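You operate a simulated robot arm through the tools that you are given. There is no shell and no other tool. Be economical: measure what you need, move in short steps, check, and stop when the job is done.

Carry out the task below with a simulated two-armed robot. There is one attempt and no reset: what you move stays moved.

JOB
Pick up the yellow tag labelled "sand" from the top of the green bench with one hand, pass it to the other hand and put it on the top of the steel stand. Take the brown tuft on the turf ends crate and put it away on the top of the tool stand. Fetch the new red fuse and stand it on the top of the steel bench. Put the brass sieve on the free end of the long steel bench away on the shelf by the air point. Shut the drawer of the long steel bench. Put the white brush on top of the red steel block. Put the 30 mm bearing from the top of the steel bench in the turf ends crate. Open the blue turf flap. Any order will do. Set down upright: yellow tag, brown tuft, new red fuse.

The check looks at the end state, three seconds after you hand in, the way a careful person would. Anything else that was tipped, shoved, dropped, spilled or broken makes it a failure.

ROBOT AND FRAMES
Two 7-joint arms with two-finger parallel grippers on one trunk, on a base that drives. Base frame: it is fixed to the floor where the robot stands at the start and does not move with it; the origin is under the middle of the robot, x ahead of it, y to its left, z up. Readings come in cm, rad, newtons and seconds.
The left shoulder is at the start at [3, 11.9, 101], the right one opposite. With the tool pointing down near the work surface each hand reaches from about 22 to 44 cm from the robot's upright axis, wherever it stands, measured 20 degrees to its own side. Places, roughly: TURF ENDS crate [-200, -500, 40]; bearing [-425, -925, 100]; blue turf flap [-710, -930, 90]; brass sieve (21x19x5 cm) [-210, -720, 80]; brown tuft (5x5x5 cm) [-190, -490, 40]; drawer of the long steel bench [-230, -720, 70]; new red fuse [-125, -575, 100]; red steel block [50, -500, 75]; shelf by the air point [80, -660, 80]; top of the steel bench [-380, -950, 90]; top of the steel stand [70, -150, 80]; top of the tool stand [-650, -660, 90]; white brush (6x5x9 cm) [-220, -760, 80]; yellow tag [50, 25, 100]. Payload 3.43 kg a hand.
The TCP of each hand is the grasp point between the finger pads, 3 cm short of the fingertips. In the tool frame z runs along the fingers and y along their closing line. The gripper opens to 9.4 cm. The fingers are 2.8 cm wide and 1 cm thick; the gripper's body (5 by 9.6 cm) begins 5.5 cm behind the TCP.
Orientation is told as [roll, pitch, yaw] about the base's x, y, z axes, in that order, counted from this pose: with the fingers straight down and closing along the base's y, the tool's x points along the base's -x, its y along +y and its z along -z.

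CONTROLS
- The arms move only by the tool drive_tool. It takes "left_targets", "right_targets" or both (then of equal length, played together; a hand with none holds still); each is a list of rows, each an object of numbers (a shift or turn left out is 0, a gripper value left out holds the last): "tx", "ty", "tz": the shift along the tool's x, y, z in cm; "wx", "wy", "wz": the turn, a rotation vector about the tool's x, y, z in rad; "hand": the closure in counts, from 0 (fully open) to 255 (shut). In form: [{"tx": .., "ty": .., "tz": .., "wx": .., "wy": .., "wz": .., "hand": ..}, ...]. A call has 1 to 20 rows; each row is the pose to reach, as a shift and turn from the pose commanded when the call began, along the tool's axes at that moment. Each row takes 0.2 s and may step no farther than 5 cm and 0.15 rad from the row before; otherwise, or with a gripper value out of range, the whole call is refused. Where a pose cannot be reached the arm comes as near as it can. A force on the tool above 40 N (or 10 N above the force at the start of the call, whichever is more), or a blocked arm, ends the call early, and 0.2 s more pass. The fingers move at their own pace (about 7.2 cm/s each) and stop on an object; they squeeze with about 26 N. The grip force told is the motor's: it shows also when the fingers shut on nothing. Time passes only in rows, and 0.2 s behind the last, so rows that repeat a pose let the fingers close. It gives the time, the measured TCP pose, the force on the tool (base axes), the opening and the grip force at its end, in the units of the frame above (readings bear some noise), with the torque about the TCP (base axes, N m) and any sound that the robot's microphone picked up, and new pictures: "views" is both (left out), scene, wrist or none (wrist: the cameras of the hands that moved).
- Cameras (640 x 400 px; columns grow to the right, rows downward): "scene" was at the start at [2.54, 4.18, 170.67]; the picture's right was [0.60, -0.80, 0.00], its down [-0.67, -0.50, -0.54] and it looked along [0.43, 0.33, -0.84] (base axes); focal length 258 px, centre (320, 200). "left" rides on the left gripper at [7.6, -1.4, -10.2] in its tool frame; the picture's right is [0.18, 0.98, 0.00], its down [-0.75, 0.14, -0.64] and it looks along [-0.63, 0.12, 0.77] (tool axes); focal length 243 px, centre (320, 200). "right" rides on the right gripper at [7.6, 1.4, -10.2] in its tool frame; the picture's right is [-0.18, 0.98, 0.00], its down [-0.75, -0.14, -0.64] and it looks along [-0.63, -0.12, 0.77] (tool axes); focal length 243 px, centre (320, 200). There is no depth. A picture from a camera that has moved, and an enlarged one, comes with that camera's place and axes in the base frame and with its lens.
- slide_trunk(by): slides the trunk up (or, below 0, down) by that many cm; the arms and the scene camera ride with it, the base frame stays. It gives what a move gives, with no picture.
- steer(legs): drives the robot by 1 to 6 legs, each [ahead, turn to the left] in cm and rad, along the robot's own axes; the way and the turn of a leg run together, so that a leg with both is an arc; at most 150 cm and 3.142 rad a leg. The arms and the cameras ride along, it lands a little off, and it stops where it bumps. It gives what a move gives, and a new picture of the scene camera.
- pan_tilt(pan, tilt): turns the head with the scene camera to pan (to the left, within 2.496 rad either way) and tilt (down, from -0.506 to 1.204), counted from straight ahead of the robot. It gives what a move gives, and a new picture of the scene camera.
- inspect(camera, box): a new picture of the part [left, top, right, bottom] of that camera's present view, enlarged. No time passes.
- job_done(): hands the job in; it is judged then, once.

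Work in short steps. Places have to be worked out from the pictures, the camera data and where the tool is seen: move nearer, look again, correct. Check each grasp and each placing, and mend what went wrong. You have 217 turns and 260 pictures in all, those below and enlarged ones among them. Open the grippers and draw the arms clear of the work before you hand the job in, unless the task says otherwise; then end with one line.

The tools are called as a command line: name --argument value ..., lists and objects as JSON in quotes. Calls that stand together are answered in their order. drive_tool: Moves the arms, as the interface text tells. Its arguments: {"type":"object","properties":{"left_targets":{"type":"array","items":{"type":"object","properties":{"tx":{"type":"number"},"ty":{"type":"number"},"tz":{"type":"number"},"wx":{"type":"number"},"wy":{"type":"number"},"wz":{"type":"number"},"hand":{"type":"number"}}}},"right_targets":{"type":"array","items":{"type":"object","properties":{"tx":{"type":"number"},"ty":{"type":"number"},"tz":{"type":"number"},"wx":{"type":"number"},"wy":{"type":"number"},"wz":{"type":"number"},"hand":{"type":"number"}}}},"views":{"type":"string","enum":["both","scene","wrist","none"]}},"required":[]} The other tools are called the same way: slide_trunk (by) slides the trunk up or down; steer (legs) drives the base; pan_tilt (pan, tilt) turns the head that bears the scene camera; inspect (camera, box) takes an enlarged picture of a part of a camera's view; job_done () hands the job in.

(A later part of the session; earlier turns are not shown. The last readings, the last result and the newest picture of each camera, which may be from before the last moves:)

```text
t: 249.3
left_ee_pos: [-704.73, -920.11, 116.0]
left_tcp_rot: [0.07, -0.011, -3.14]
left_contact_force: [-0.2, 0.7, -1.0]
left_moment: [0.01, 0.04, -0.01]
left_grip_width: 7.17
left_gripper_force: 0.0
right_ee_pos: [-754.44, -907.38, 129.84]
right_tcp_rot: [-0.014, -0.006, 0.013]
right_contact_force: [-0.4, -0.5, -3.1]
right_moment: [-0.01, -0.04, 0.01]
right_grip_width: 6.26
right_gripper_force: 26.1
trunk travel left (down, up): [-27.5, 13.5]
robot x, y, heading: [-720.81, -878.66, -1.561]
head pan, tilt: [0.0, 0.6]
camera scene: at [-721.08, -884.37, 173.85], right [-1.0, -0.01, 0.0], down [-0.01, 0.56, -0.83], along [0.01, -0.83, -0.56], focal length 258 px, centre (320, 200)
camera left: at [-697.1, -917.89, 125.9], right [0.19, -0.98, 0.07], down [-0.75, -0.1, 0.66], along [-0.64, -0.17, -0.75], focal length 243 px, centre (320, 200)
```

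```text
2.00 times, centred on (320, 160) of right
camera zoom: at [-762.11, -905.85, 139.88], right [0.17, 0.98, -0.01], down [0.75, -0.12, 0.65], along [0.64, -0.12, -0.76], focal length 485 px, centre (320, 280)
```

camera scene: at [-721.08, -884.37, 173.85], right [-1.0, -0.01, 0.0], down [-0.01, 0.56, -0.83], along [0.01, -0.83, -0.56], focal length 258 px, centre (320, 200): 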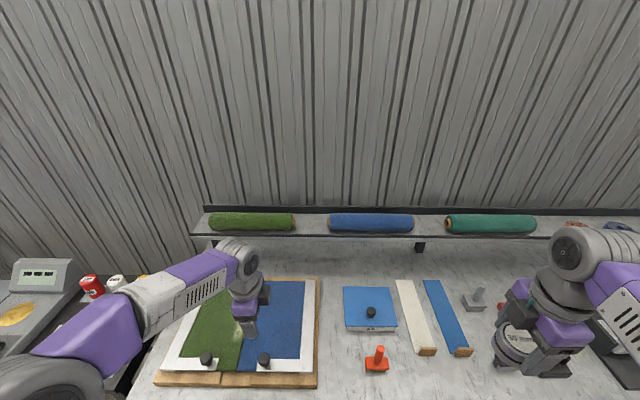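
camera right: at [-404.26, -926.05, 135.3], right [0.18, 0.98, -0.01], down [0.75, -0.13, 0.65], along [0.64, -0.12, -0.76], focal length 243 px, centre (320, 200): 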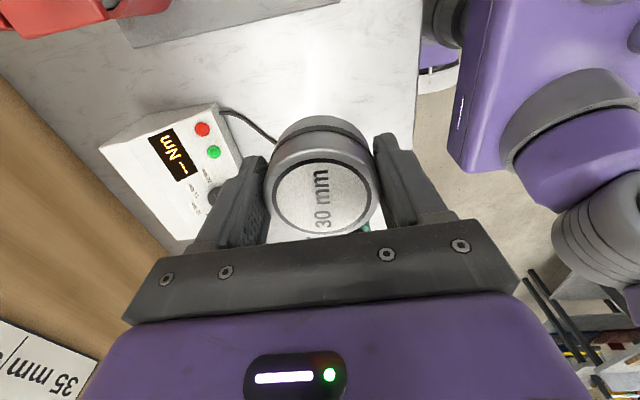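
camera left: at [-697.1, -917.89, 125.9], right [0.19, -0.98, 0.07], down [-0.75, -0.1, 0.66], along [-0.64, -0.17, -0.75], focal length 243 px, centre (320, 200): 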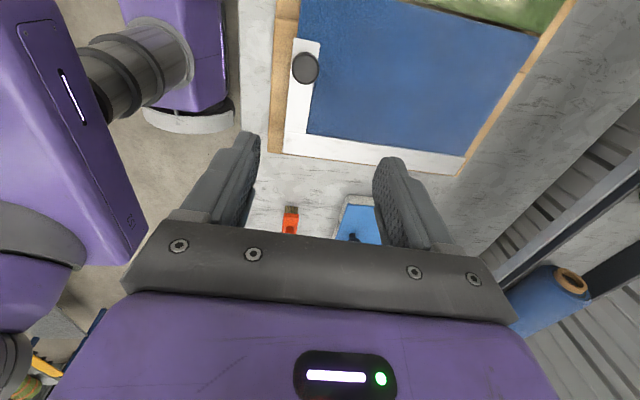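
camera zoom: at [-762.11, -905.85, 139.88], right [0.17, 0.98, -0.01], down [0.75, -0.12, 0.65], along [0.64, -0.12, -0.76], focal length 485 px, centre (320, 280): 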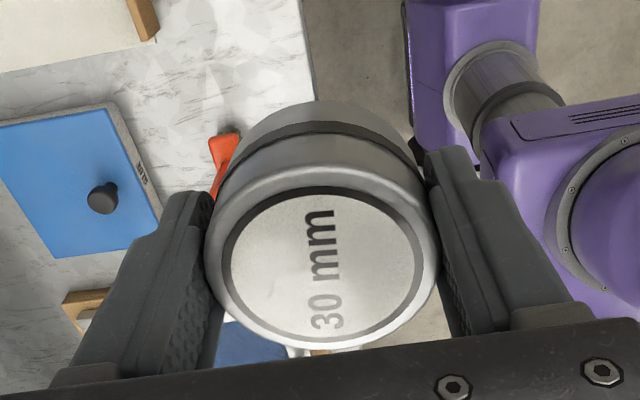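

The bearing seems to creep very slowly in the grip, so I'll be quick. I lower the left hand around the knob, levelling it.

drive_tool --left_targets '[{"tx": 0.5, "ty": -0.6, "tz": 3, "wx": 0.035}, {"tx": 1.1, "ty": -1.2, "tz": 7, "wx": 0.07}, {"tx": 1.1, "ty": -1.6, "tz": 11, "wx": 0.07}, {"tx": 1.1, "ty": -1.85, "tz": 15, "wx": 0.07}, {"tx": 1.1, "ty": -1.85, "tz": 15, "wx": 0.07}]' --views "wrist"

```text
t: 250.5
left_ee_pos: [-703.74, -919.44, 101.08]
left_tcp_rot: [-0.001, -0.013, -3.14]
left_contact_force: [0.1, -1.1, -0.6]
left_moment: [-0.03, 0.0, 0.02]
left_grip_width: 7.2
left_gripper_force: 0.1
right_ee_pos: [-754.56, -907.32, 129.81]
right_tcp_rot: [-0.017, -0.006, 0.012]
right_contact_force: [-0.3, 0.1, -2.8]
right_moment: [0.01, 0.03, 0.0]
right_grip_width: 6.3
right_gripper_force: 25.9
trunk travel left (down, up): [-27.5, 13.5]
robot x, y, heading: [-721.38, -878.46, -1.558]
head pan, tilt: [0.0, 0.6]
camera left: at [-696.08, -917.92, 111.07], right [0.19, -0.98, 0.0], down [-0.75, -0.14, 0.65], along [-0.64, -0.12, -0.76], focal length 243 px, centre (320, 200)
```

left: 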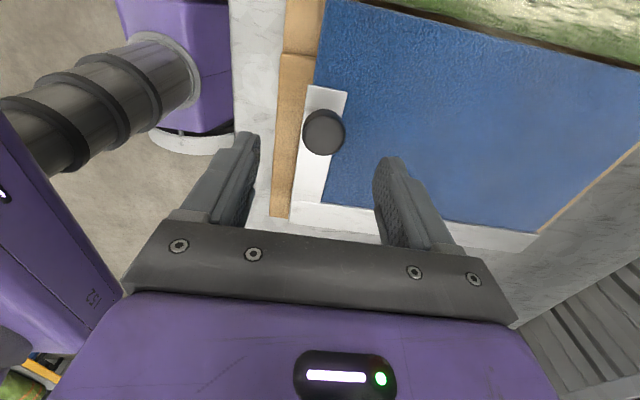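

Knob centred between the fingers. I descend another 5.5 cm carefully.

drive_tool --left_targets '[{"tx": -0.3, "tz": 1.5}, {"tx": -0.3, "tz": 3}, {"tx": -0.3, "tz": 4}, {"tx": -0.3, "tz": 5}, {"tx": -0.3, "tz": 5}]' --views "wrist"

```text
t: 251.7
left_ee_pos: [-704.2, -919.33, 96.0]
left_tcp_rot: [0.001, -0.011, -3.14]
left_contact_force: [-0.4, 0.4, -0.3]
left_moment: [-0.04, -0.01, -0.05]
left_grip_width: 7.18
left_gripper_force: 0.0
right_ee_pos: [-754.48, -907.37, 129.78]
right_tcp_rot: [-0.015, -0.006, 0.011]
right_contact_force: [1.0, 0.4, -3.0]
right_moment: [0.01, 0.0, -0.01]
right_grip_width: 6.3
right_gripper_force: 26.1
trunk travel left (down, up): [-27.5, 13.5]
robot x, y, heading: [-721.66, -878.58, -1.553]
head pan, tilt: [0.0, 0.6]
camera left: at [-696.37, -917.72, 106.08], right [0.19, -0.98, 0.0], down [-0.75, -0.14, 0.65], along [-0.64, -0.12, -0.76], focal length 243 px, centre (320, 200)
```

left: 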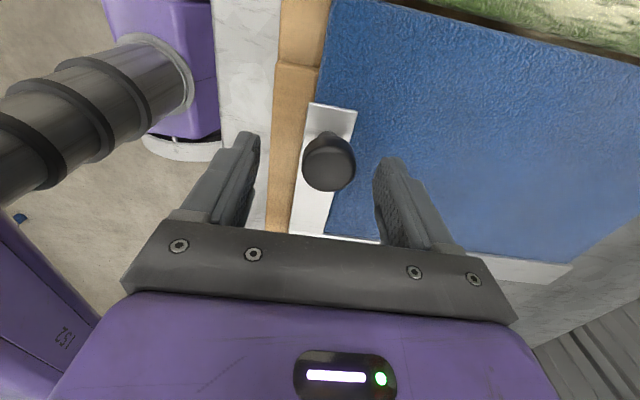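

Knob top is at z≈93, the bar below at ~88. I descend 3.8 cm more and close on the knob.

drive_tool --left_targets '[{"ty": 0.3, "tz": 1.2}, {"ty": 0.3, "tz": 2.4}, {"ty": 0.3, "tz": 3.2}, {"ty": 0.3, "tz": 3.8}, {"ty": 0.3, "tz": 3.8, "hand": 255}, {"ty": 0.3, "tz": 3.8, "hand": 255}, {"ty": 0.3, "tz": 3.8, "hand": 255}, {"ty": 0.3, "tz": 3.8, "hand": 255}]' --views "wrist"

```text
t: 252.9
left_ee_pos: [-704.25, -920.1, 92.57]
left_tcp_rot: [0.022, -0.012, -3.143]
left_contact_force: [1.5, 7.6, 5.9]
left_moment: [-2.03, -1.16, -0.13]
left_grip_width: 3.79
left_gripper_force: 23.0
right_ee_pos: [-754.42, -907.2, 129.8]
right_tcp_rot: [-0.017, -0.009, 0.013]
right_contact_force: [0.2, 0.1, -3.1]
right_moment: [0.0, 0.02, 0.02]
right_grip_width: 6.29
right_gripper_force: 25.8
trunk travel left (down, up): [-27.5, 13.5]
robot x, y, heading: [-720.82, -878.24, -1.555]
head pan, tilt: [0.0, 0.6]
stopped in row 6 (left hand): the force on the tool passed its limit at 45 N (the readings are from after the stop); the commanded pose is now the measured one
camera left: at [-696.42, -918.29, 102.69], right [0.18, -0.98, 0.02], down [-0.75, -0.13, 0.65], along [-0.64, -0.14, -0.76], focal length 243 px, centre (320, 200)
```

left: 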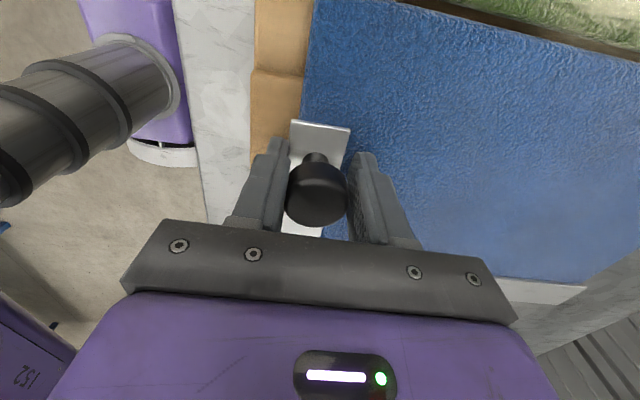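

Gripped the knob (3.8 cm). I let it settle and read the force.

drive_tool --left_targets '[{"hand": 255}, {"hand": 255}, {"hand": 255}]' --views "none"

```text
t: 253.7
left_ee_pos: [-704.2, -919.94, 92.55]
left_tcp_rot: [0.02, -0.013, -3.14]
left_contact_force: [-2.7, 27.8, 16.1]
left_moment: [0.08, 0.22, -0.29]
left_grip_width: 3.32
left_gripper_force: 45.1
right_ee_pos: [-754.5, -906.95, 129.86]
right_tcp_rot: [-0.019, -0.01, 0.014]
right_contact_force: [0.5, 0.5, -2.1]
right_moment: [0.05, 0.01, 0.02]
right_grip_width: 6.28
right_gripper_force: 25.7
trunk travel left (down, up): [-27.5, 13.5]
robot x, y, heading: [-721.06, -878.89, -1.554]
head pan, tilt: [0.0, 0.6]
```

The knob pushes the hand toward +y, so I ease that way and then try a first 20° of lift along the presumed hinge arc.

drive_tool --left_targets '[{"ty": -0.4}, {"ty": -0.4}, {"ty": -0.4, "tx": -0.4, "tz": -0.9, "wy": 0.05}, {"ty": -0.4, "tx": -0.87, "tz": -1.85, "wy": 0.1}, {"ty": -0.4, "tx": -1.4, "tz": -2.7, "wy": 0.14}, {"ty": -0.4, "tx": -2.0, "tz": -3.5, "wy": 0.18}, {"ty": -0.4, "tx": -2.0, "tz": -3.5, "wy": 0.18}]' --views "both"

```text
t: 255.3
left_ee_pos: [-705.38, -919.91, 96.13]
left_tcp_rot: [0.025, 0.171, -3.132]
left_contact_force: [26.9, 5.1, 4.6]
left_moment: [-0.07, -0.88, -0.07]
left_grip_width: 3.32
left_gripper_force: 45.1
right_ee_pos: [-754.09, -907.24, 129.95]
right_tcp_rot: [-0.018, -0.005, 0.012]
right_contact_force: [-0.5, -0.3, -3.6]
right_moment: [0.0, -0.02, 0.02]
right_grip_width: 6.26
right_gripper_force: 26.1
trunk travel left (down, up): [-27.5, 13.5]
robot x, y, heading: [-720.69, -878.55, -1.556]
head pan, tilt: [0.0, 0.6]
camera scene: at [-720.62, -884.29, 173.87], right [-1.0, -0.01, 0.0], down [-0.01, 0.56, -0.83], along [0.01, -0.83, -0.56], focal length 258 px, centre (320, 200)
camera left: at [-699.76, -918.01, 107.4], right [0.19, -0.98, 0.06], down [-0.85, -0.13, 0.51], along [-0.49, -0.14, -0.86], focal length 243 px, centre (320, 200)
```

scene: 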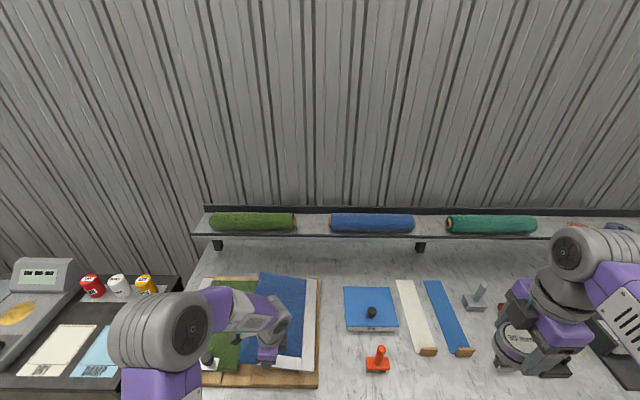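
left: 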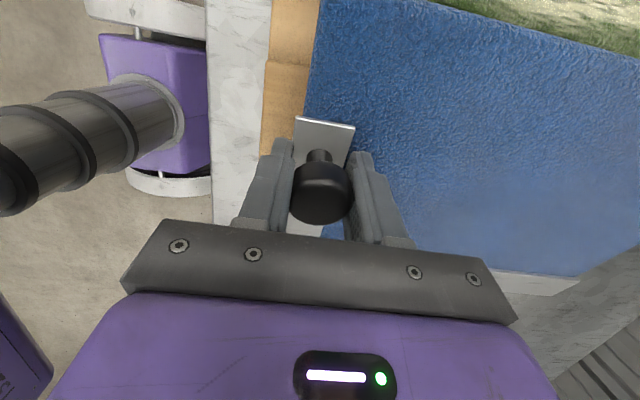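

The flap lifts about its west edge; hinge is near x≈−718, z≈90. I continue along the corrected arc to about 60°.

drive_tool --left_targets '[{"tx": 0.43, "tz": -1.0}, {"tx": -0.1, "tz": -2.15, "wy": 0.04}, {"tx": -0.63, "tz": -3.25, "wy": 0.08}, {"tx": -1.3, "tz": -4.3, "wy": 0.13}, {"tx": -2.06, "tz": -5.27, "wy": 0.17}, {"tx": -2.9, "tz": -6.2, "wy": 0.22}, {"tx": -3.83, "tz": -7.0, "wy": 0.26}, {"tx": -4.85, "tz": -7.75, "wy": 0.3}, {"tx": -5.87, "tz": -8.42, "wy": 0.34}, {"tx": -5.87, "tz": -8.42, "wy": 0.34}]' --views "both"

```text
t: 256.9
left_ee_pos: [-710.46, -919.97, 101.57]
left_tcp_rot: [0.022, 0.4, -3.134]
left_contact_force: [-3.4, -7.9, -12.3]
left_moment: [0.53, -0.27, -0.11]
left_grip_width: 3.36
left_gripper_force: 45.0
right_ee_pos: [-754.55, -907.54, 129.75]
right_tcp_rot: [-0.014, -0.006, 0.013]
right_contact_force: [0.8, 0.0, -2.2]
right_moment: [0.0, 0.02, 0.01]
right_grip_width: 6.26
right_gripper_force: 25.9
trunk travel left (down, up): [-27.5, 13.5]
robot x, y, heading: [-721.29, -878.72, -1.563]
head pan, tilt: [0.0, 0.6]
stopped in row 7 (left hand): the force on the tool passed its limit at 43 N (the readings are from after the stop); the commanded pose is now the measured one
camera scene: at [-721.05, -884.71, 173.87], right [-1.0, -0.01, 0.0], down [-0.01, 0.57, -0.82], along [0.01, -0.82, -0.57], focal length 258 px, centre (320, 200)
camera left: at [-707.57, -918.09, 113.91], right [0.17, -0.98, 0.09], down [-0.94, -0.13, 0.3], along [-0.28, -0.14, -0.95], focal length 243 px, centre (320, 200)
```

scene: 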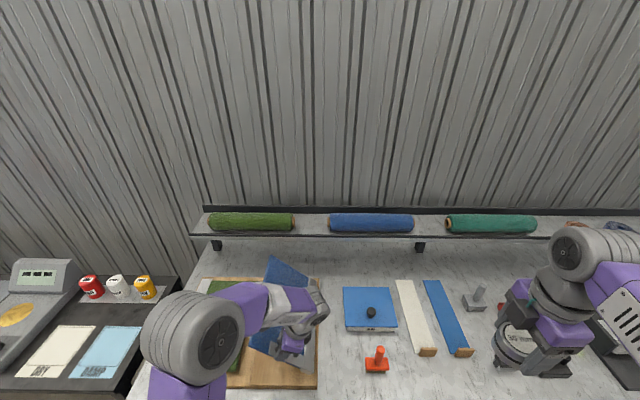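
left: 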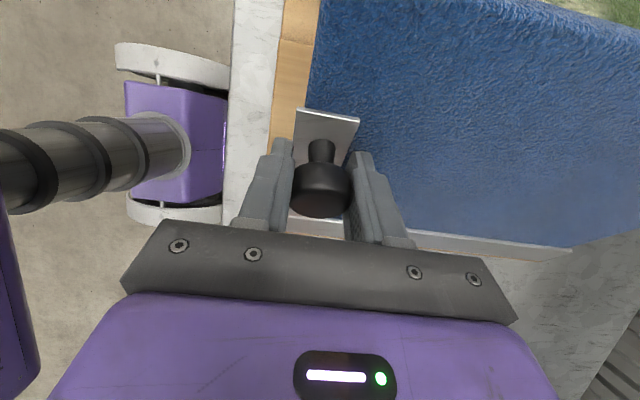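

Refitted hinge: x≈−716.5, z≈90.8, radius 12.3; flap now about 53°. I continue past vertical.

drive_tool --left_targets '[{"tx": -0.7, "tz": -0.7, "wy": 0.04}, {"tx": -1.4, "tz": -1.39, "wy": 0.09}, {"tx": -2.2, "tz": -2.07, "wy": 0.13}, {"tx": -3.09, "tz": -2.71, "wy": 0.18}, {"tx": -4.0, "tz": -3.25, "wy": 0.22}, {"tx": -4.99, "tz": -3.71, "wy": 0.27}, {"tx": -6.0, "tz": -4.08, "wy": 0.31}, {"tx": -7.03, "tz": -4.37, "wy": 0.36}, {"tx": -7.03, "tz": -4.37, "wy": 0.36}]' --views "both"

```text
t: 258.4
left_ee_pos: [-716.73, -919.87, 103.58]
left_tcp_rot: [0.038, 0.692, -3.12]
left_contact_force: [2.5, 2.0, 8.5]
left_moment: [0.02, -0.21, -0.11]
left_grip_width: 3.34
left_gripper_force: 45.5
right_ee_pos: [-754.46, -907.36, 129.72]
right_tcp_rot: [-0.016, -0.009, 0.012]
right_contact_force: [-0.2, -0.2, -3.4]
right_moment: [-0.02, 0.01, -0.01]
right_grip_width: 6.28
right_gripper_force: 25.9
trunk travel left (down, up): [-27.5, 13.5]
robot x, y, heading: [-721.18, -878.42, -1.557]
head pan, tilt: [0.0, 0.6]
stopped in row 7 (left hand): the force on the tool passed its limit at 42 N (the readings are from after the stop); the commanded pose is now the measured one
camera scene: at [-721.13, -884.3, 173.84], right [-1.0, -0.01, 0.0], down [-0.01, 0.56, -0.83], along [0.01, -0.83, -0.56], focal length 258 px, centre (320, 200)
camera left: at [-717.4, -917.96, 116.18], right [0.14, -0.98, 0.14], down [-0.99, -0.14, 0.02], along [0.0, -0.15, -0.99], focal length 243 px, centre (320, 200)
```

scene: 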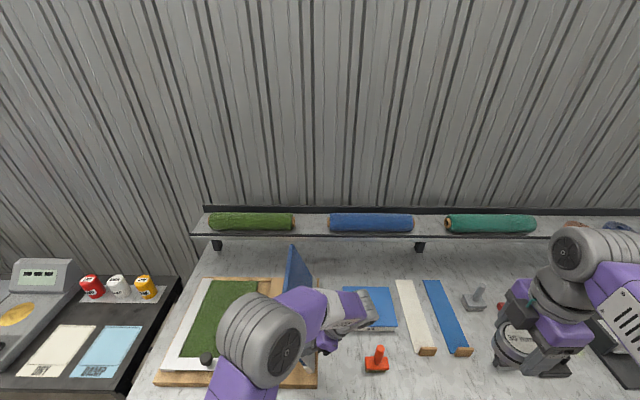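
left: 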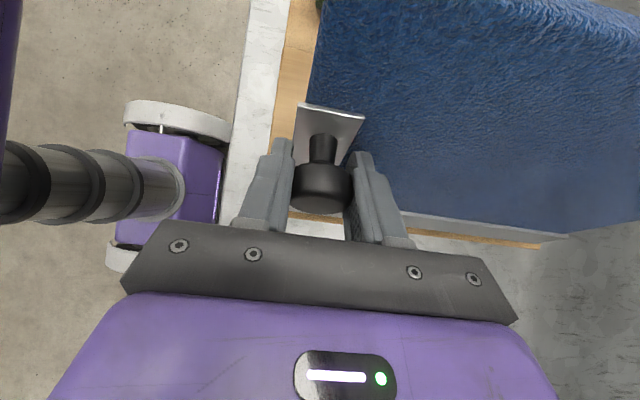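

Flap is ~75° up. I go on in smaller steps past vertical toward a rest position.

drive_tool --left_targets '[{"tx": -0.85, "tz": -0.75, "wy": 0.03}, {"tx": -1.7, "tz": -1.43, "wy": 0.07}, {"tx": -2.7, "tz": -2.05, "wy": 0.11}, {"tx": -3.77, "tz": -2.62, "wy": 0.15}, {"tx": -4.9, "tz": -3.06, "wy": 0.19}, {"tx": -6.02, "tz": -3.44, "wy": 0.23}, {"tx": -6.02, "tz": -3.44, "wy": 0.23}]' --views "both"

```text
t: 260.0
left_ee_pos: [-723.65, -919.99, 102.58]
left_tcp_rot: [0.049, 0.918, -3.104]
left_contact_force: [-0.9, 3.0, 18.3]
left_moment: [-0.11, -0.88, -0.18]
left_grip_width: 3.36
left_gripper_force: 45.5
right_ee_pos: [-754.5, -907.17, 129.94]
right_tcp_rot: [-0.018, -0.007, 0.012]
right_contact_force: [-0.1, 0.3, -3.2]
right_moment: [0.01, 0.02, 0.01]
right_grip_width: 6.27
right_gripper_force: 25.9
trunk travel left (down, up): [-27.5, 13.5]
robot x, y, heading: [-720.8, -878.14, -1.557]
head pan, tilt: [0.0, 0.6]
camera scene: at [-721.08, -884.21, 173.86], right [-1.0, -0.01, 0.0], down [-0.01, 0.56, -0.83], along [0.01, -0.83, -0.56], focal length 258 px, centre (320, 200)
camera left: at [-727.21, -917.94, 114.6], right [0.11, -0.98, 0.17], down [-0.97, -0.14, -0.2], along [0.23, -0.15, -0.96], focal length 243 px, centre (320, 200)
```

scene: 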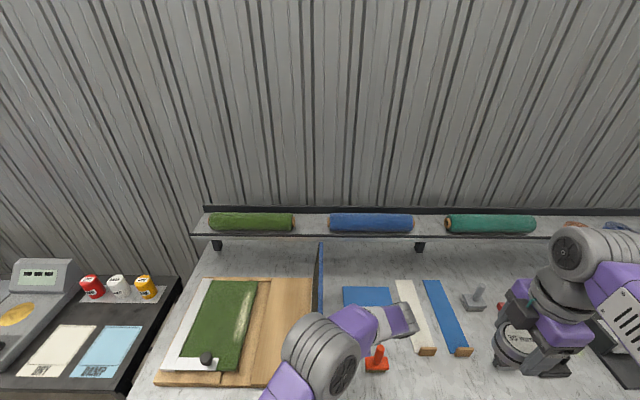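
left: 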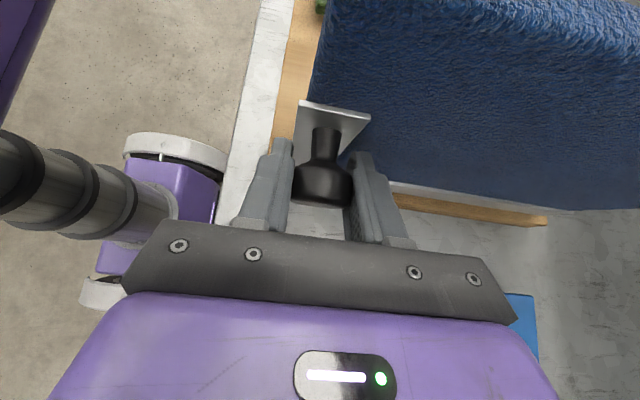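

Flap is ~104° open, past vertical. I push on ~10° more to find its stop.

drive_tool --left_targets '[{"tx": -0.55, "tz": -0.26}, {"tx": -1.08, "tz": -0.52}, {"tx": -1.65, "tz": -0.73}, {"tx": -2.2, "tz": -0.93}, {"tx": -2.2, "tz": -0.93}]' --views "none"

```text
t: 261.2
left_ee_pos: [-725.82, -919.84, 101.23]
left_tcp_rot: [0.048, 0.918, -3.106]
left_contact_force: [-5.4, 0.5, 20.8]
left_moment: [0.11, -1.14, -0.13]
left_grip_width: 3.34
left_gripper_force: 45.6
right_ee_pos: [-754.54, -907.27, 129.88]
right_tcp_rot: [-0.018, -0.01, 0.011]
right_contact_force: [0.4, 0.3, -3.6]
right_moment: [-0.02, 0.01, -0.01]
right_grip_width: 6.26
right_gripper_force: 26.2
trunk travel left (down, up): [-27.5, 13.5]
robot x, y, heading: [-721.03, -878.24, -1.56]
head pan, tilt: [0.0, 0.6]
```

No stop met yet at ~114°. I loosen the grip slightly in place and see whether the flap stays by itself.

drive_tool --left_targets '[{"hand": 200}, {"hand": 140}, {"hand": 140}, {"hand": 140}, {"hand": 140}]' --views "both"

```text
t: 262.4
left_ee_pos: [-725.56, -919.95, 101.23]
left_tcp_rot: [0.045, 0.918, -3.108]
left_contact_force: [-0.9, -0.5, -0.4]
left_moment: [0.05, 0.05, -0.03]
left_grip_width: 4.22
left_gripper_force: 0.0
right_ee_pos: [-754.46, -907.3, 129.89]
right_tcp_rot: [-0.014, -0.007, 0.012]
right_contact_force: [0.0, -0.2, -3.2]
right_moment: [-0.01, -0.03, -0.01]
right_grip_width: 6.26
right_gripper_force: 25.6
trunk travel left (down, up): [-27.5, 13.5]
robot x, y, heading: [-721.4, -878.61, -1.556]
head pan, tilt: [0.0, 0.6]
camera scene: at [-721.09, -884.42, 173.85], right [-1.0, -0.01, 0.0], down [-0.01, 0.56, -0.82], along [0.01, -0.82, -0.57], focal length 258 px, centre (320, 200)
camera left: at [-729.23, -918.08, 113.32], right [0.11, -0.98, 0.17], down [-0.97, -0.14, -0.2], along [0.23, -0.15, -0.96], focal length 243 px, centre (320, 200)
```

scene: 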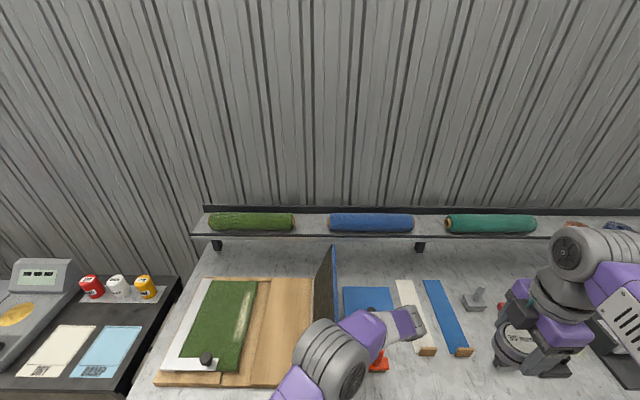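
left: 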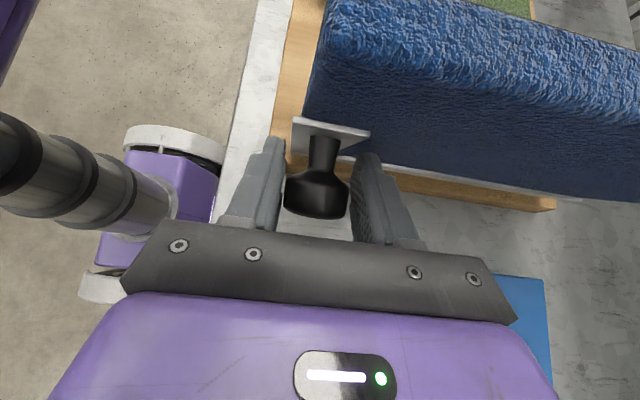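

The flap holds itself with no force on the hand. I open wider and withdraw slowly along the tool axis.

drive_tool --left_targets '[{"hand": 90}, {"tz": -1, "hand": 60}, {"tz": -2.5}, {"tz": -4}, {"tz": -4}]' --views "both"

```text
t: 263.6
left_ee_pos: [-728.76, -919.95, 103.44]
left_tcp_rot: [0.045, 0.918, -3.108]
left_contact_force: [-0.8, -0.1, -0.8]
left_moment: [0.0, -0.01, 0.02]
left_grip_width: 7.18
left_gripper_force: 0.0
right_ee_pos: [-754.52, -907.35, 129.79]
right_tcp_rot: [-0.015, -0.006, 0.012]
right_contact_force: [0.5, -0.2, -3.1]
right_moment: [0.05, 0.01, 0.03]
right_grip_width: 6.26
right_gripper_force: 25.3
trunk travel left (down, up): [-27.5, 13.5]
robot x, y, heading: [-721.36, -878.83, -1.557]
head pan, tilt: [0.0, 0.6]
camera scene: at [-721.05, -884.42, 173.85], right [-1.0, -0.01, 0.0], down [-0.01, 0.56, -0.82], along [0.01, -0.82, -0.57], focal length 258 px, centre (320, 200)
camera left: at [-732.36, -918.01, 115.69], right [0.11, -0.98, 0.17], down [-0.97, -0.14, -0.21], along [0.23, -0.15, -0.96], focal length 243 px, centre (320, 200)
```

scene: 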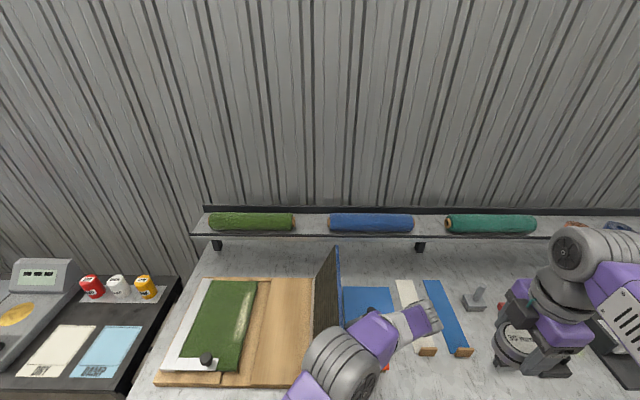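
left: 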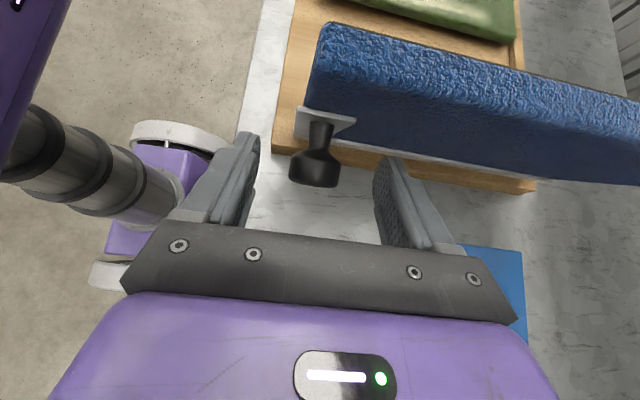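

The flap stays open at ~112°. I back the left hand off, up and level it.

drive_tool --left_targets '[{"tz": -3}, {"tz": -6}, {"tz": -8, "tx": 2}, {"tz": -10, "tx": 5}, {"tz": -12, "tx": 8, "wy": -0.05}, {"tz": -14, "tx": 10, "wy": -0.15}, {"tz": -16, "tx": 12, "wy": -0.3}, {"tz": -17, "tx": 13, "wy": -0.45}, {"tz": -17, "tx": 13, "wy": -0.6}, {"tz": -17, "tx": 13, "wy": -0.75}, {"tz": -17, "tx": 13, "wy": -0.9}, {"tz": -17, "tx": 13, "wy": -0.9}]' --views "both"

```text
t: 266.2
left_ee_pos: [-734.65, -919.21, 124.22]
left_tcp_rot: [0.029, 0.018, 3.14]
left_contact_force: [0.3, 0.4, 0.6]
left_moment: [-0.02, -0.04, -0.03]
left_grip_width: 7.19
left_gripper_force: 0.1
left hand out of reach, approached as far as the arm can: row 6, 7
right_ee_pos: [-754.51, -907.36, 129.74]
right_tcp_rot: [-0.015, -0.008, 0.013]
right_contact_force: [-0.1, 0.1, -2.7]
right_moment: [0.0, -0.03, 0.01]
right_grip_width: 6.28
right_gripper_force: 26.0
trunk travel left (down, up): [-27.5, 13.5]
robot x, y, heading: [-721.56, -878.45, -1.557]
head pan, tilt: [0.0, 0.6]
camera scene: at [-721.18, -884.42, 173.85], right [-1.0, -0.01, 0.0], down [-0.01, 0.56, -0.82], along [0.01, -0.82, -0.57], focal length 258 px, centre (320, 200)
camera left: at [-727.14, -917.46, 134.52], right [0.18, -0.98, 0.03], down [-0.76, -0.12, 0.63], along [-0.62, -0.14, -0.77], focal length 243 px, centre (320, 200)
```

scene: 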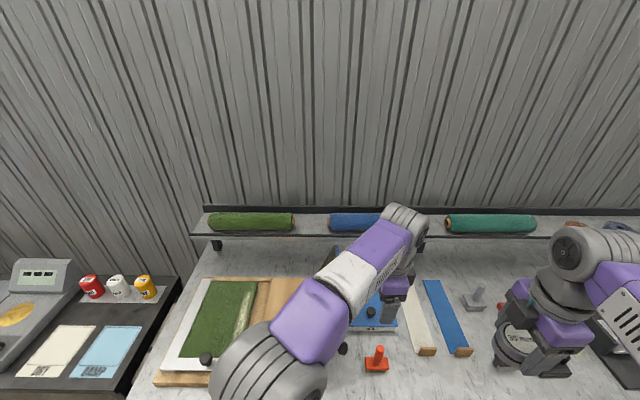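
left: 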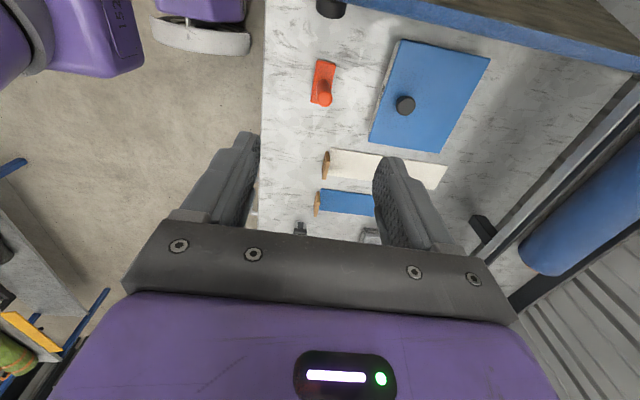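

Now I move the left hand up and back to its travel pose.

drive_tool --left_targets '[{"tz": -4}, {"tz": -8, "tx": 2}, {"tz": -8, "tx": 6, "ty": -1}, {"tz": -8, "tx": 10, "ty": -3}, {"tz": -8, "tx": 14, "ty": -5}, {"tz": -8, "tx": 18, "ty": -7}, {"tz": -8, "tx": 22, "ty": -9}, {"tz": -8, "tx": 26, "ty": -9}, {"tz": -8, "tx": 26, "ty": -9}]' --views "scene"

```text
t: 268.2
left_ee_pos: [-708.71, -909.88, 132.37]
left_tcp_rot: [0.029, 0.019, 3.141]
left_contact_force: [0.6, -0.7, 0.2]
left_moment: [0.01, -0.03, 0.02]
left_grip_width: 7.17
left_gripper_force: 0.1
right_ee_pos: [-754.51, -907.4, 129.78]
right_tcp_rot: [-0.015, -0.008, 0.012]
right_contact_force: [0.1, 0.2, -2.8]
right_moment: [0.01, 0.01, 0.01]
right_grip_width: 6.25
right_gripper_force: 26.0
trunk travel left (down, up): [-27.5, 13.5]
robot x, y, heading: [-720.86, -878.84, -1.552]
head pan, tilt: [0.0, 0.6]
camera scene: at [-721.16, -884.41, 173.85], right [-1.0, -0.01, 0.0], down [-0.01, 0.56, -0.83], along [0.01, -0.82, -0.56], focal length 258 px, centre (320, 200)
```

scene: 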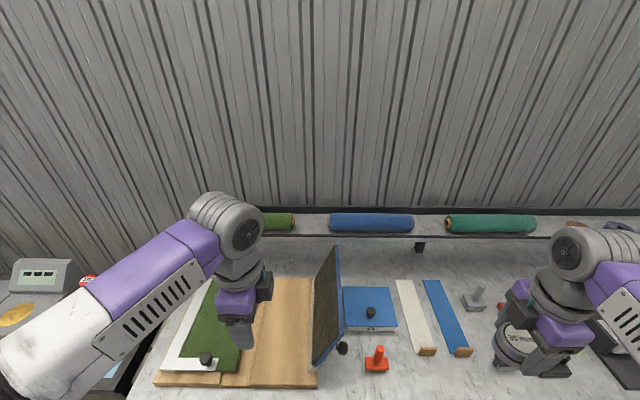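

The blue flap stays open. I tuck the right hand in, then drive back east toward the crate.

drive_tool --right_targets '[{"tx": -4}, {"tx": -8}, {"tx": -12}, {"tx": -16}, {"tx": -20}, {"tx": -20}]' --views "none"

steer --legs '[[-30, 0], [0, 1.556], [130, 0], [130, 0], [120, 0], [0, 1.571]]'

pan_tilt --pan 0.2 --tilt 0.35

```text
t: 269.6
left_ee_pos: [-708.62, -910.01, 132.59]
left_tcp_rot: [0.027, 0.019, 3.14]
left_contact_force: [-0.2, 0.2, 0.0]
left_moment: [-0.03, -0.03, -0.02]
left_grip_width: 7.21
left_gripper_force: 0.0
right_ee_pos: [-734.51, -907.11, 129.89]
right_tcp_rot: [-0.015, -0.009, 0.01]
right_contact_force: [0.6, 0.4, -2.9]
right_moment: [0.03, 0.01, 0.01]
right_grip_width: 6.24
right_gripper_force: 26.0
trunk travel left (down, up): [-27.5, 13.5]
robot x, y, heading: [-721.16, -878.35, -1.556]
head pan, tilt: [0.0, 0.6]
```

```text
t: 297.1
left_ee_pos: [-355.03, -818.39, 132.35]
left_tcp_rot: [0.029, 0.018, -0.021]
left_contact_force: [0.0, -0.2, 0.7]
left_moment: [0.03, -0.07, -0.01]
left_grip_width: 7.2
left_gripper_force: 0.0
right_ee_pos: [-329.17, -821.77, 129.88]
right_tcp_rot: [-0.015, -0.006, 3.136]
right_contact_force: [-0.2, 0.2, -3.5]
right_moment: [0.0, -0.01, 0.01]
right_grip_width: 6.21
right_gripper_force: 25.9
trunk travel left (down, up): [-27.5, 13.5]
robot x, y, heading: [-343.28, -850.26, 1.567]
head pan, tilt: [0.0, 0.6]
camera scene: at [-343.14, -844.34, 173.85], right [1.0, -0.01, 0.0], down [0.0, -0.57, -0.82], along [0.0, 0.82, -0.57], focal length 258 px, centre (320, 200)
```

scene: 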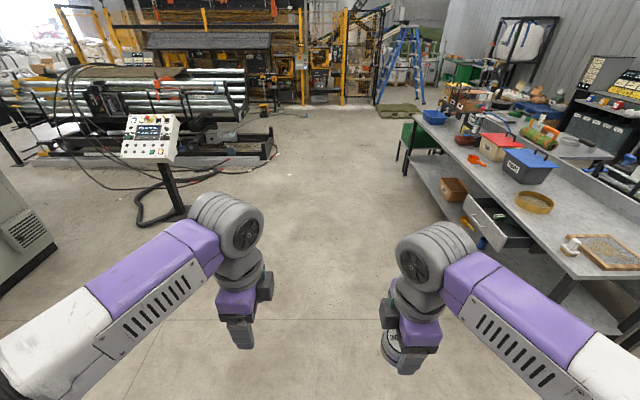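

```text
t: 297.9
left_ee_pos: [-354.99, -818.54, 132.43]
left_tcp_rot: [0.028, 0.019, -0.021]
left_contact_force: [0.0, -0.1, 0.3]
left_moment: [0.01, 0.02, 0.0]
left_grip_width: 7.18
left_gripper_force: 0.0
right_ee_pos: [-329.25, -821.96, 129.88]
right_tcp_rot: [-0.016, -0.008, 3.136]
right_contact_force: [-0.7, 0.7, -3.6]
right_moment: [-0.02, -0.02, 0.01]
right_grip_width: 6.21
right_gripper_force: 26.2
trunk travel left (down, up): [-27.5, 13.5]
robot x, y, heading: [-343.35, -850.06, 1.563]
head pan, tilt: [0.201, 0.351]
camera scene: at [-344.97, -844.03, 176.12], right [0.98, 0.19, 0.0], down [0.07, -0.34, -0.94], along [-0.18, 0.92, -0.34], focal length 258 px, centre (320, 200)
```

scene: 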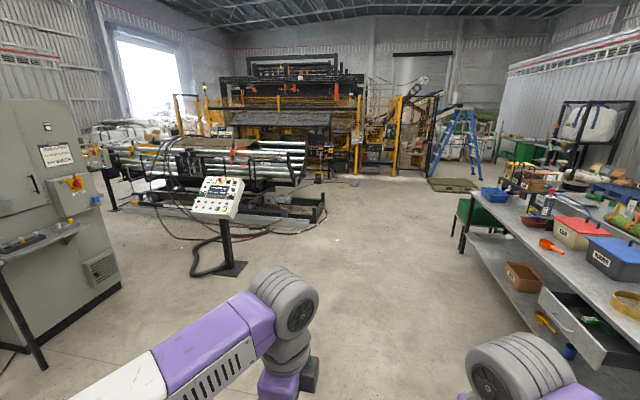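

From here I see the open drawer, sieve and brush on the bench's west side. With the left hand free I'll shut the drawer and take the brush now; drive alongside and face the bench.

steer --legs '[[112, 0], [0, -1.565]]'

pan_tilt --pan 0.0 --tilt 0.5

```text
t: 307.2
left_ee_pos: [-312.01, -727.63, 132.51]
left_tcp_rot: [0.028, 0.02, -1.542]
left_contact_force: [0.0, 0.3, 0.6]
left_moment: [-0.03, -0.02, 0.04]
left_grip_width: 7.18
left_gripper_force: 0.1
right_ee_pos: [-314.03, -753.81, 129.93]
right_tcp_rot: [-0.016, -0.006, 1.611]
right_contact_force: [-0.4, -0.6, -3.7]
right_moment: [0.02, 0.0, -0.01]
right_grip_width: 6.2
right_gripper_force: 26.8
trunk travel left (down, up): [-27.5, 13.5]
robot x, y, heading: [-342.9, -741.2, 0.041]
head pan, tilt: [0.201, 0.351]
camera scene: at [-336.98, -739.11, 176.13], right [0.24, -0.97, 0.0], down [-0.33, -0.08, -0.94], along [0.91, 0.23, -0.34], focal length 258 px, centre (320, 200)
```

scene: 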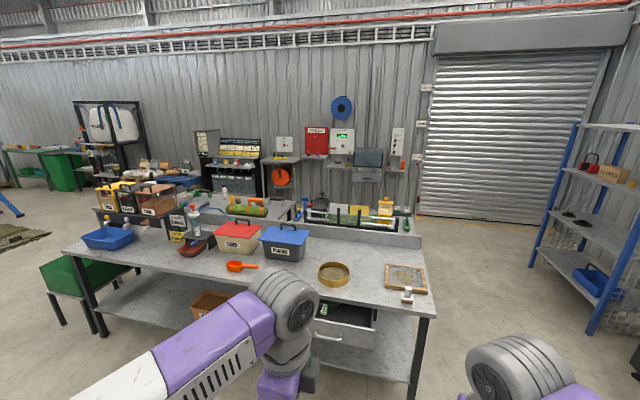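

```text
t: 307.9
left_ee_pos: [-312.02, -727.72, 132.36]
left_tcp_rot: [0.028, 0.018, -1.543]
left_contact_force: [0.0, -0.5, -0.9]
left_moment: [-0.01, -0.01, 0.01]
left_grip_width: 7.22
left_gripper_force: 0.0
right_ee_pos: [-313.98, -753.79, 129.85]
right_tcp_rot: [-0.014, -0.008, 1.611]
right_contact_force: [0.4, -0.2, -3.5]
right_moment: [0.03, 0.02, 0.0]
right_grip_width: 6.25
right_gripper_force: 26.4
trunk travel left (down, up): [-27.5, 13.5]
robot x, y, heading: [-342.67, -741.12, 0.043]
head pan, tilt: [0.0, 0.499]
camera scene: at [-336.93, -740.95, 174.76], right [0.04, -1.0, 0.0], down [-0.48, -0.02, -0.88], along [0.88, 0.04, -0.48], focal length 258 px, centre (320, 200)
```

scene: 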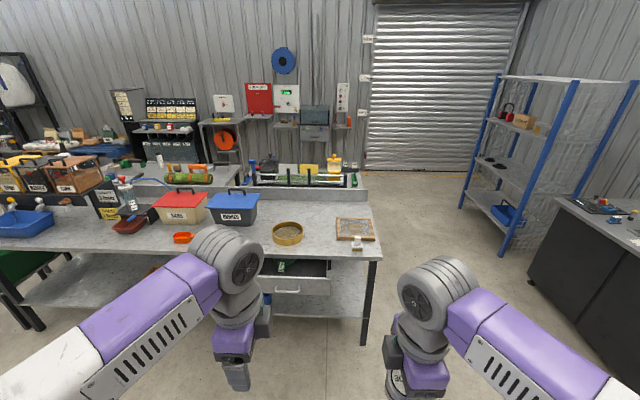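

I enlarge the drawer and the bench end.

inspect --camera "scene" --box '[230, 200, 410, 320]'

```text
3.33 times, centred on (320, 260) of scene
camera zoom: at [-336.93, -740.95, 174.76], right [0.04, -1.0, 0.0], down [-0.48, -0.02, -0.88], along [0.88, 0.04, -0.48], focal length 861 px, centre (320, 0)
```

zoom: 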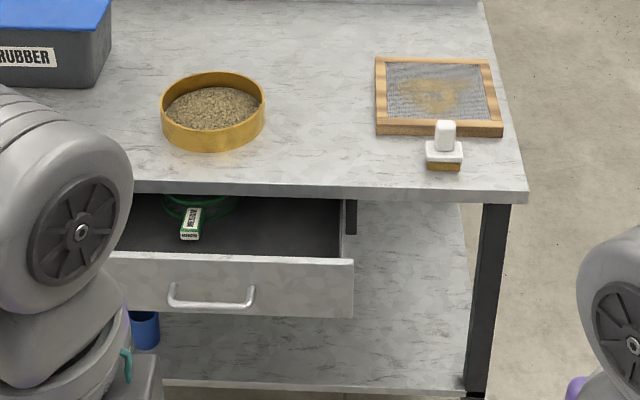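

Sieve (round, with granules inside) is at [−218, −717], brush at [−227, −756]; the drawer protrudes ~9 cm, its front at x≈−244. I drive 52 cm closer.

steer --legs '[[0, -0.042], [52, 0]]'

pan_tilt --pan 0.0 --tilt 0.95

```text
t: 311.3
left_ee_pos: [-260.53, -728.61, 132.38]
left_tcp_rot: [0.028, 0.017, -1.576]
left_contact_force: [1.0, 0.1, -0.1]
left_moment: [-0.01, -0.03, 0.04]
left_grip_width: 7.19
left_gripper_force: 0.1
right_ee_pos: [-263.36, -754.53, 129.88]
right_tcp_rot: [-0.016, -0.007, 1.577]
right_contact_force: [0.9, -0.3, -4.2]
right_moment: [0.0, 0.02, -0.02]
right_grip_width: 6.2
right_gripper_force: 25.9
trunk travel left (down, up): [-27.5, 13.5]
robot x, y, heading: [-291.71, -741.03, 0.008]
head pan, tilt: [0.0, 0.499]
camera scene: at [-285.87, -740.92, 174.76], right [0.01, -1.0, 0.0], down [-0.48, 0.0, -0.88], along [0.88, 0.01, -0.48], focal length 258 px, centre (320, 200)
```

scene: 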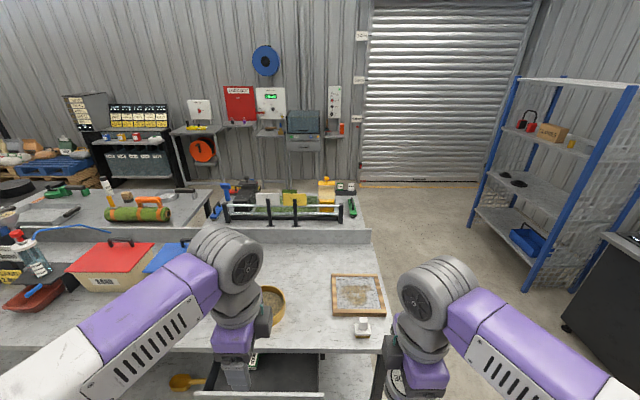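

```text
t: 312.2
left_ee_pos: [-260.45, -728.6, 132.41]
left_tcp_rot: [0.028, 0.017, -1.576]
left_contact_force: [-0.1, 0.0, -0.6]
left_moment: [0.01, -0.01, 0.0]
left_grip_width: 7.2
left_gripper_force: 0.0
right_ee_pos: [-263.51, -754.43, 129.87]
right_tcp_rot: [-0.016, -0.008, 1.579]
right_contact_force: [0.7, -0.4, -2.7]
right_moment: [-0.01, 0.02, 0.01]
right_grip_width: 6.24
right_gripper_force: 26.0
trunk travel left (down, up): [-27.5, 13.5]
robot x, y, heading: [-291.9, -741.0, 0.015]
head pan, tilt: [0.0, 0.949]
camera scene: at [-287.74, -740.94, 171.01], right [0.01, -1.0, 0.0], down [-0.81, -0.01, -0.58], along [0.58, 0.01, -0.81], focal length 258 px, centre (320, 200)
```

scene: 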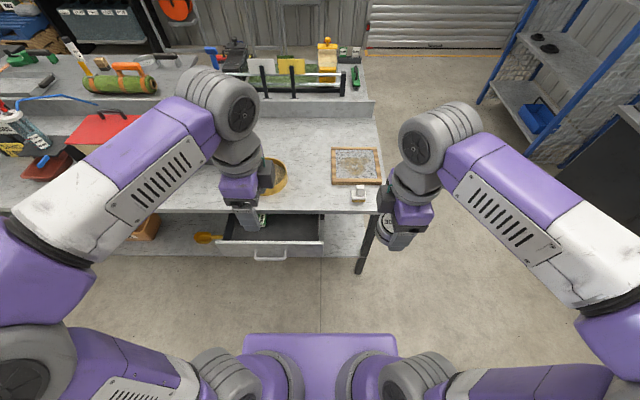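

Drawer front spans y −700..−741 at x≈−243. I lower the trunk 20 cm and make a left fist pointing forward-down in front of it.

slide_trunk --by -20

drive_tool --left_targets '[{"wx": -0.14, "ty": -1, "tx": -0.5, "tz": 2, "hand": 255}, {"wx": -0.28, "ty": -2, "tx": -1, "tz": 5}, {"wx": -0.42, "ty": -2, "tx": -1.5, "tz": 9}, {"wx": -0.56, "ty": -2, "tx": -2, "tz": 13}, {"wx": -0.7, "ty": -2, "tx": -2.4, "tz": 17}, {"wx": -0.84, "ty": -2, "tx": -2.4, "tz": 21}, {"wx": -0.98, "ty": -2, "tx": -2.4, "tz": 25}, {"wx": -1.0, "ty": -2, "tx": -2.4, "tz": 29}, {"wx": -1.0, "ty": -2, "tx": -2.4, "tz": 33}, {"wx": -1.0, "ty": -2, "tx": -2.4, "tz": 36}, {"wx": -1.0, "ty": -2, "tx": -2.4, "tz": 36}]' --views "both"

```text
t: 314.4
left_ee_pos: [-260.44, -728.53, 112.4]
left_tcp_rot: [0.028, 0.018, -1.577]
left_contact_force: [-0.4, 0.7, 0.2]
left_moment: [-0.01, 0.02, 0.0]
left_grip_width: 7.23
left_gripper_force: 0.0
right_ee_pos: [-263.38, -754.67, 110.02]
right_tcp_rot: [-0.015, -0.007, 1.578]
right_contact_force: [0.5, 0.0, -3.7]
right_moment: [0.01, 0.0, -0.02]
right_grip_width: 6.22
right_gripper_force: 25.7
trunk travel left (down, up): [-7.5, 33.5]
robot x, y, heading: [-291.68, -741.07, 0.01]
head pan, tilt: [0.0, 0.949]
```

```text
t: 316.8
left_ee_pos: [-255.85, -735.72, 70.7]
left_tcp_rot: [1.027, 0.018, -1.577]
left_contact_force: [0.0, -0.8, -0.1]
left_moment: [-0.01, 0.0, 0.0]
left_grip_width: 0.0
left_gripper_force: 25.9
left hand out of reach, approached as far as the arm can: row 5, 6, 7, 8, 9, 10, 11
right_ee_pos: [-263.43, -754.61, 109.94]
right_tcp_rot: [-0.015, -0.007, 1.578]
right_contact_force: [0.2, 0.4, -3.9]
right_moment: [0.0, 0.02, 0.01]
right_grip_width: 6.22
right_gripper_force: 26.2
trunk travel left (down, up): [-7.5, 33.5]
robot x, y, heading: [-292.13, -741.16, 0.003]
head pan, tilt: [0.0, 0.949]
camera scene: at [-287.75, -740.96, 151.01], right [0.01, -1.0, 0.0], down [-0.81, -0.01, -0.58], along [0.58, 0.01, -0.81], focal length 258 px, centre (320, 200)
camera left: at [-265.34, -728.04, 74.82], right [0.51, 0.17, 0.85], down [-0.48, -0.76, 0.44], along [0.71, -0.63, -0.31], focal length 243 px, centre (320, 200)
```

scene: 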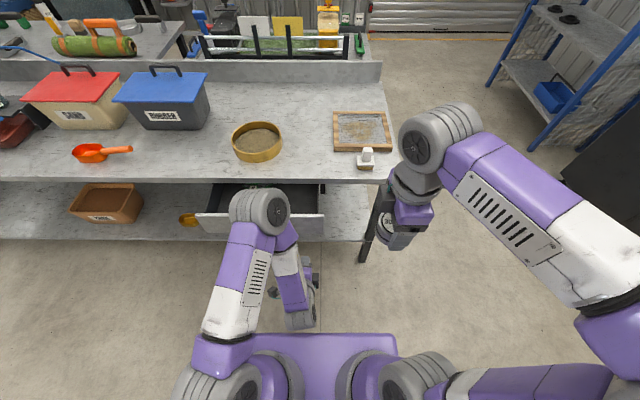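
left: 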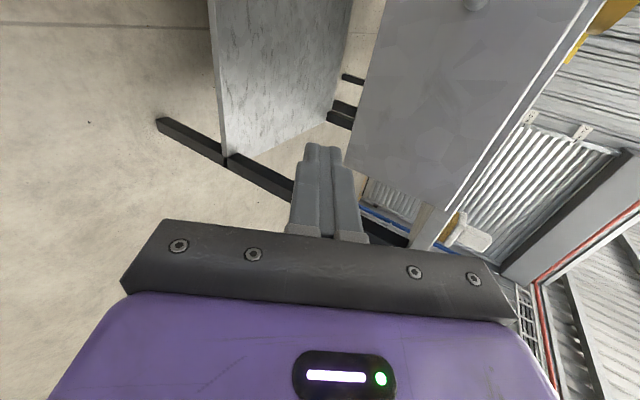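

The fist is low and near the drawer's right end; I shift 3 cm left, 3 cm up, and begin pushing forward gently.

drive_tool --left_targets '[{"tx": 1.5, "ty": 1.3, "tz": -0.8}, {"tx": 3, "ty": 2.6, "tz": -1.5}, {"tx": 3, "ty": 3.1, "tz": -0.7}, {"tx": 3, "ty": 3.6, "tz": 0.2}, {"tx": 3, "ty": 4.1, "tz": 1.0}, {"tx": 3, "ty": 4.6, "tz": 1.9}, {"tx": 3, "ty": 5.1, "tz": 2.7}, {"tx": 3, "ty": 5.7, "tz": 3.6}, {"tx": 3, "ty": 6.2, "tz": 4.5}, {"tx": 3, "ty": 6.2, "tz": 4.5}]' --views "both"

```text
t: 319.0
left_ee_pos: [-248.59, -732.8, 73.45]
left_tcp_rot: [1.028, 0.018, -1.576]
left_contact_force: [-0.8, 0.3, -0.5]
left_moment: [-0.02, 0.03, 0.02]
left_grip_width: 0.01
left_gripper_force: 26.3
left hand out of reach, approached as far as the arm can: row 1, 2, 3, 4, 5
right_ee_pos: [-263.57, -754.54, 109.81]
right_tcp_rot: [-0.017, -0.008, 1.578]
right_contact_force: [0.1, 0.6, -3.2]
right_moment: [0.0, 0.03, 0.01]
right_grip_width: 6.23
right_gripper_force: 26.1
trunk travel left (down, up): [-7.5, 33.5]
robot x, y, heading: [-291.99, -740.84, 0.01]
head pan, tilt: [0.0, 0.949]
camera scene: at [-287.73, -740.94, 151.01], right [0.01, -1.0, 0.0], down [-0.81, -0.01, -0.58], along [0.58, 0.01, -0.81], focal length 258 px, centre (320, 200)
camera left: at [-258.14, -725.03, 77.6], right [0.51, 0.17, 0.84], down [-0.48, -0.76, 0.44], along [0.71, -0.63, -0.31], focal length 243 px, centre (320, 200)
```

scene: 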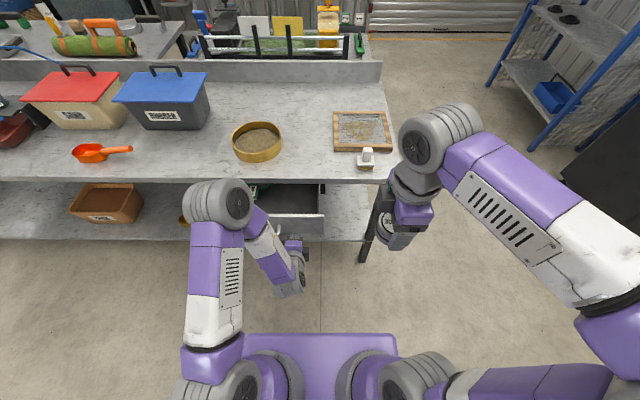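
left: 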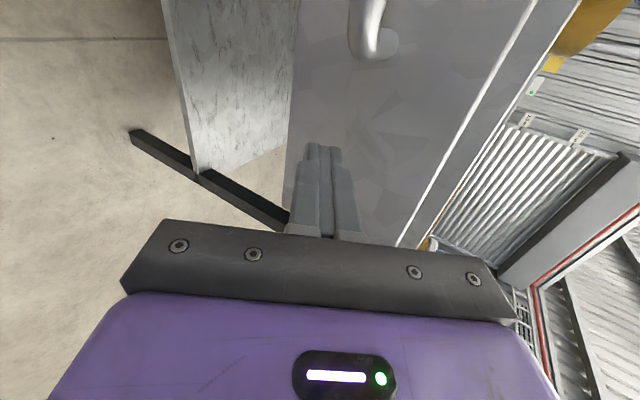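

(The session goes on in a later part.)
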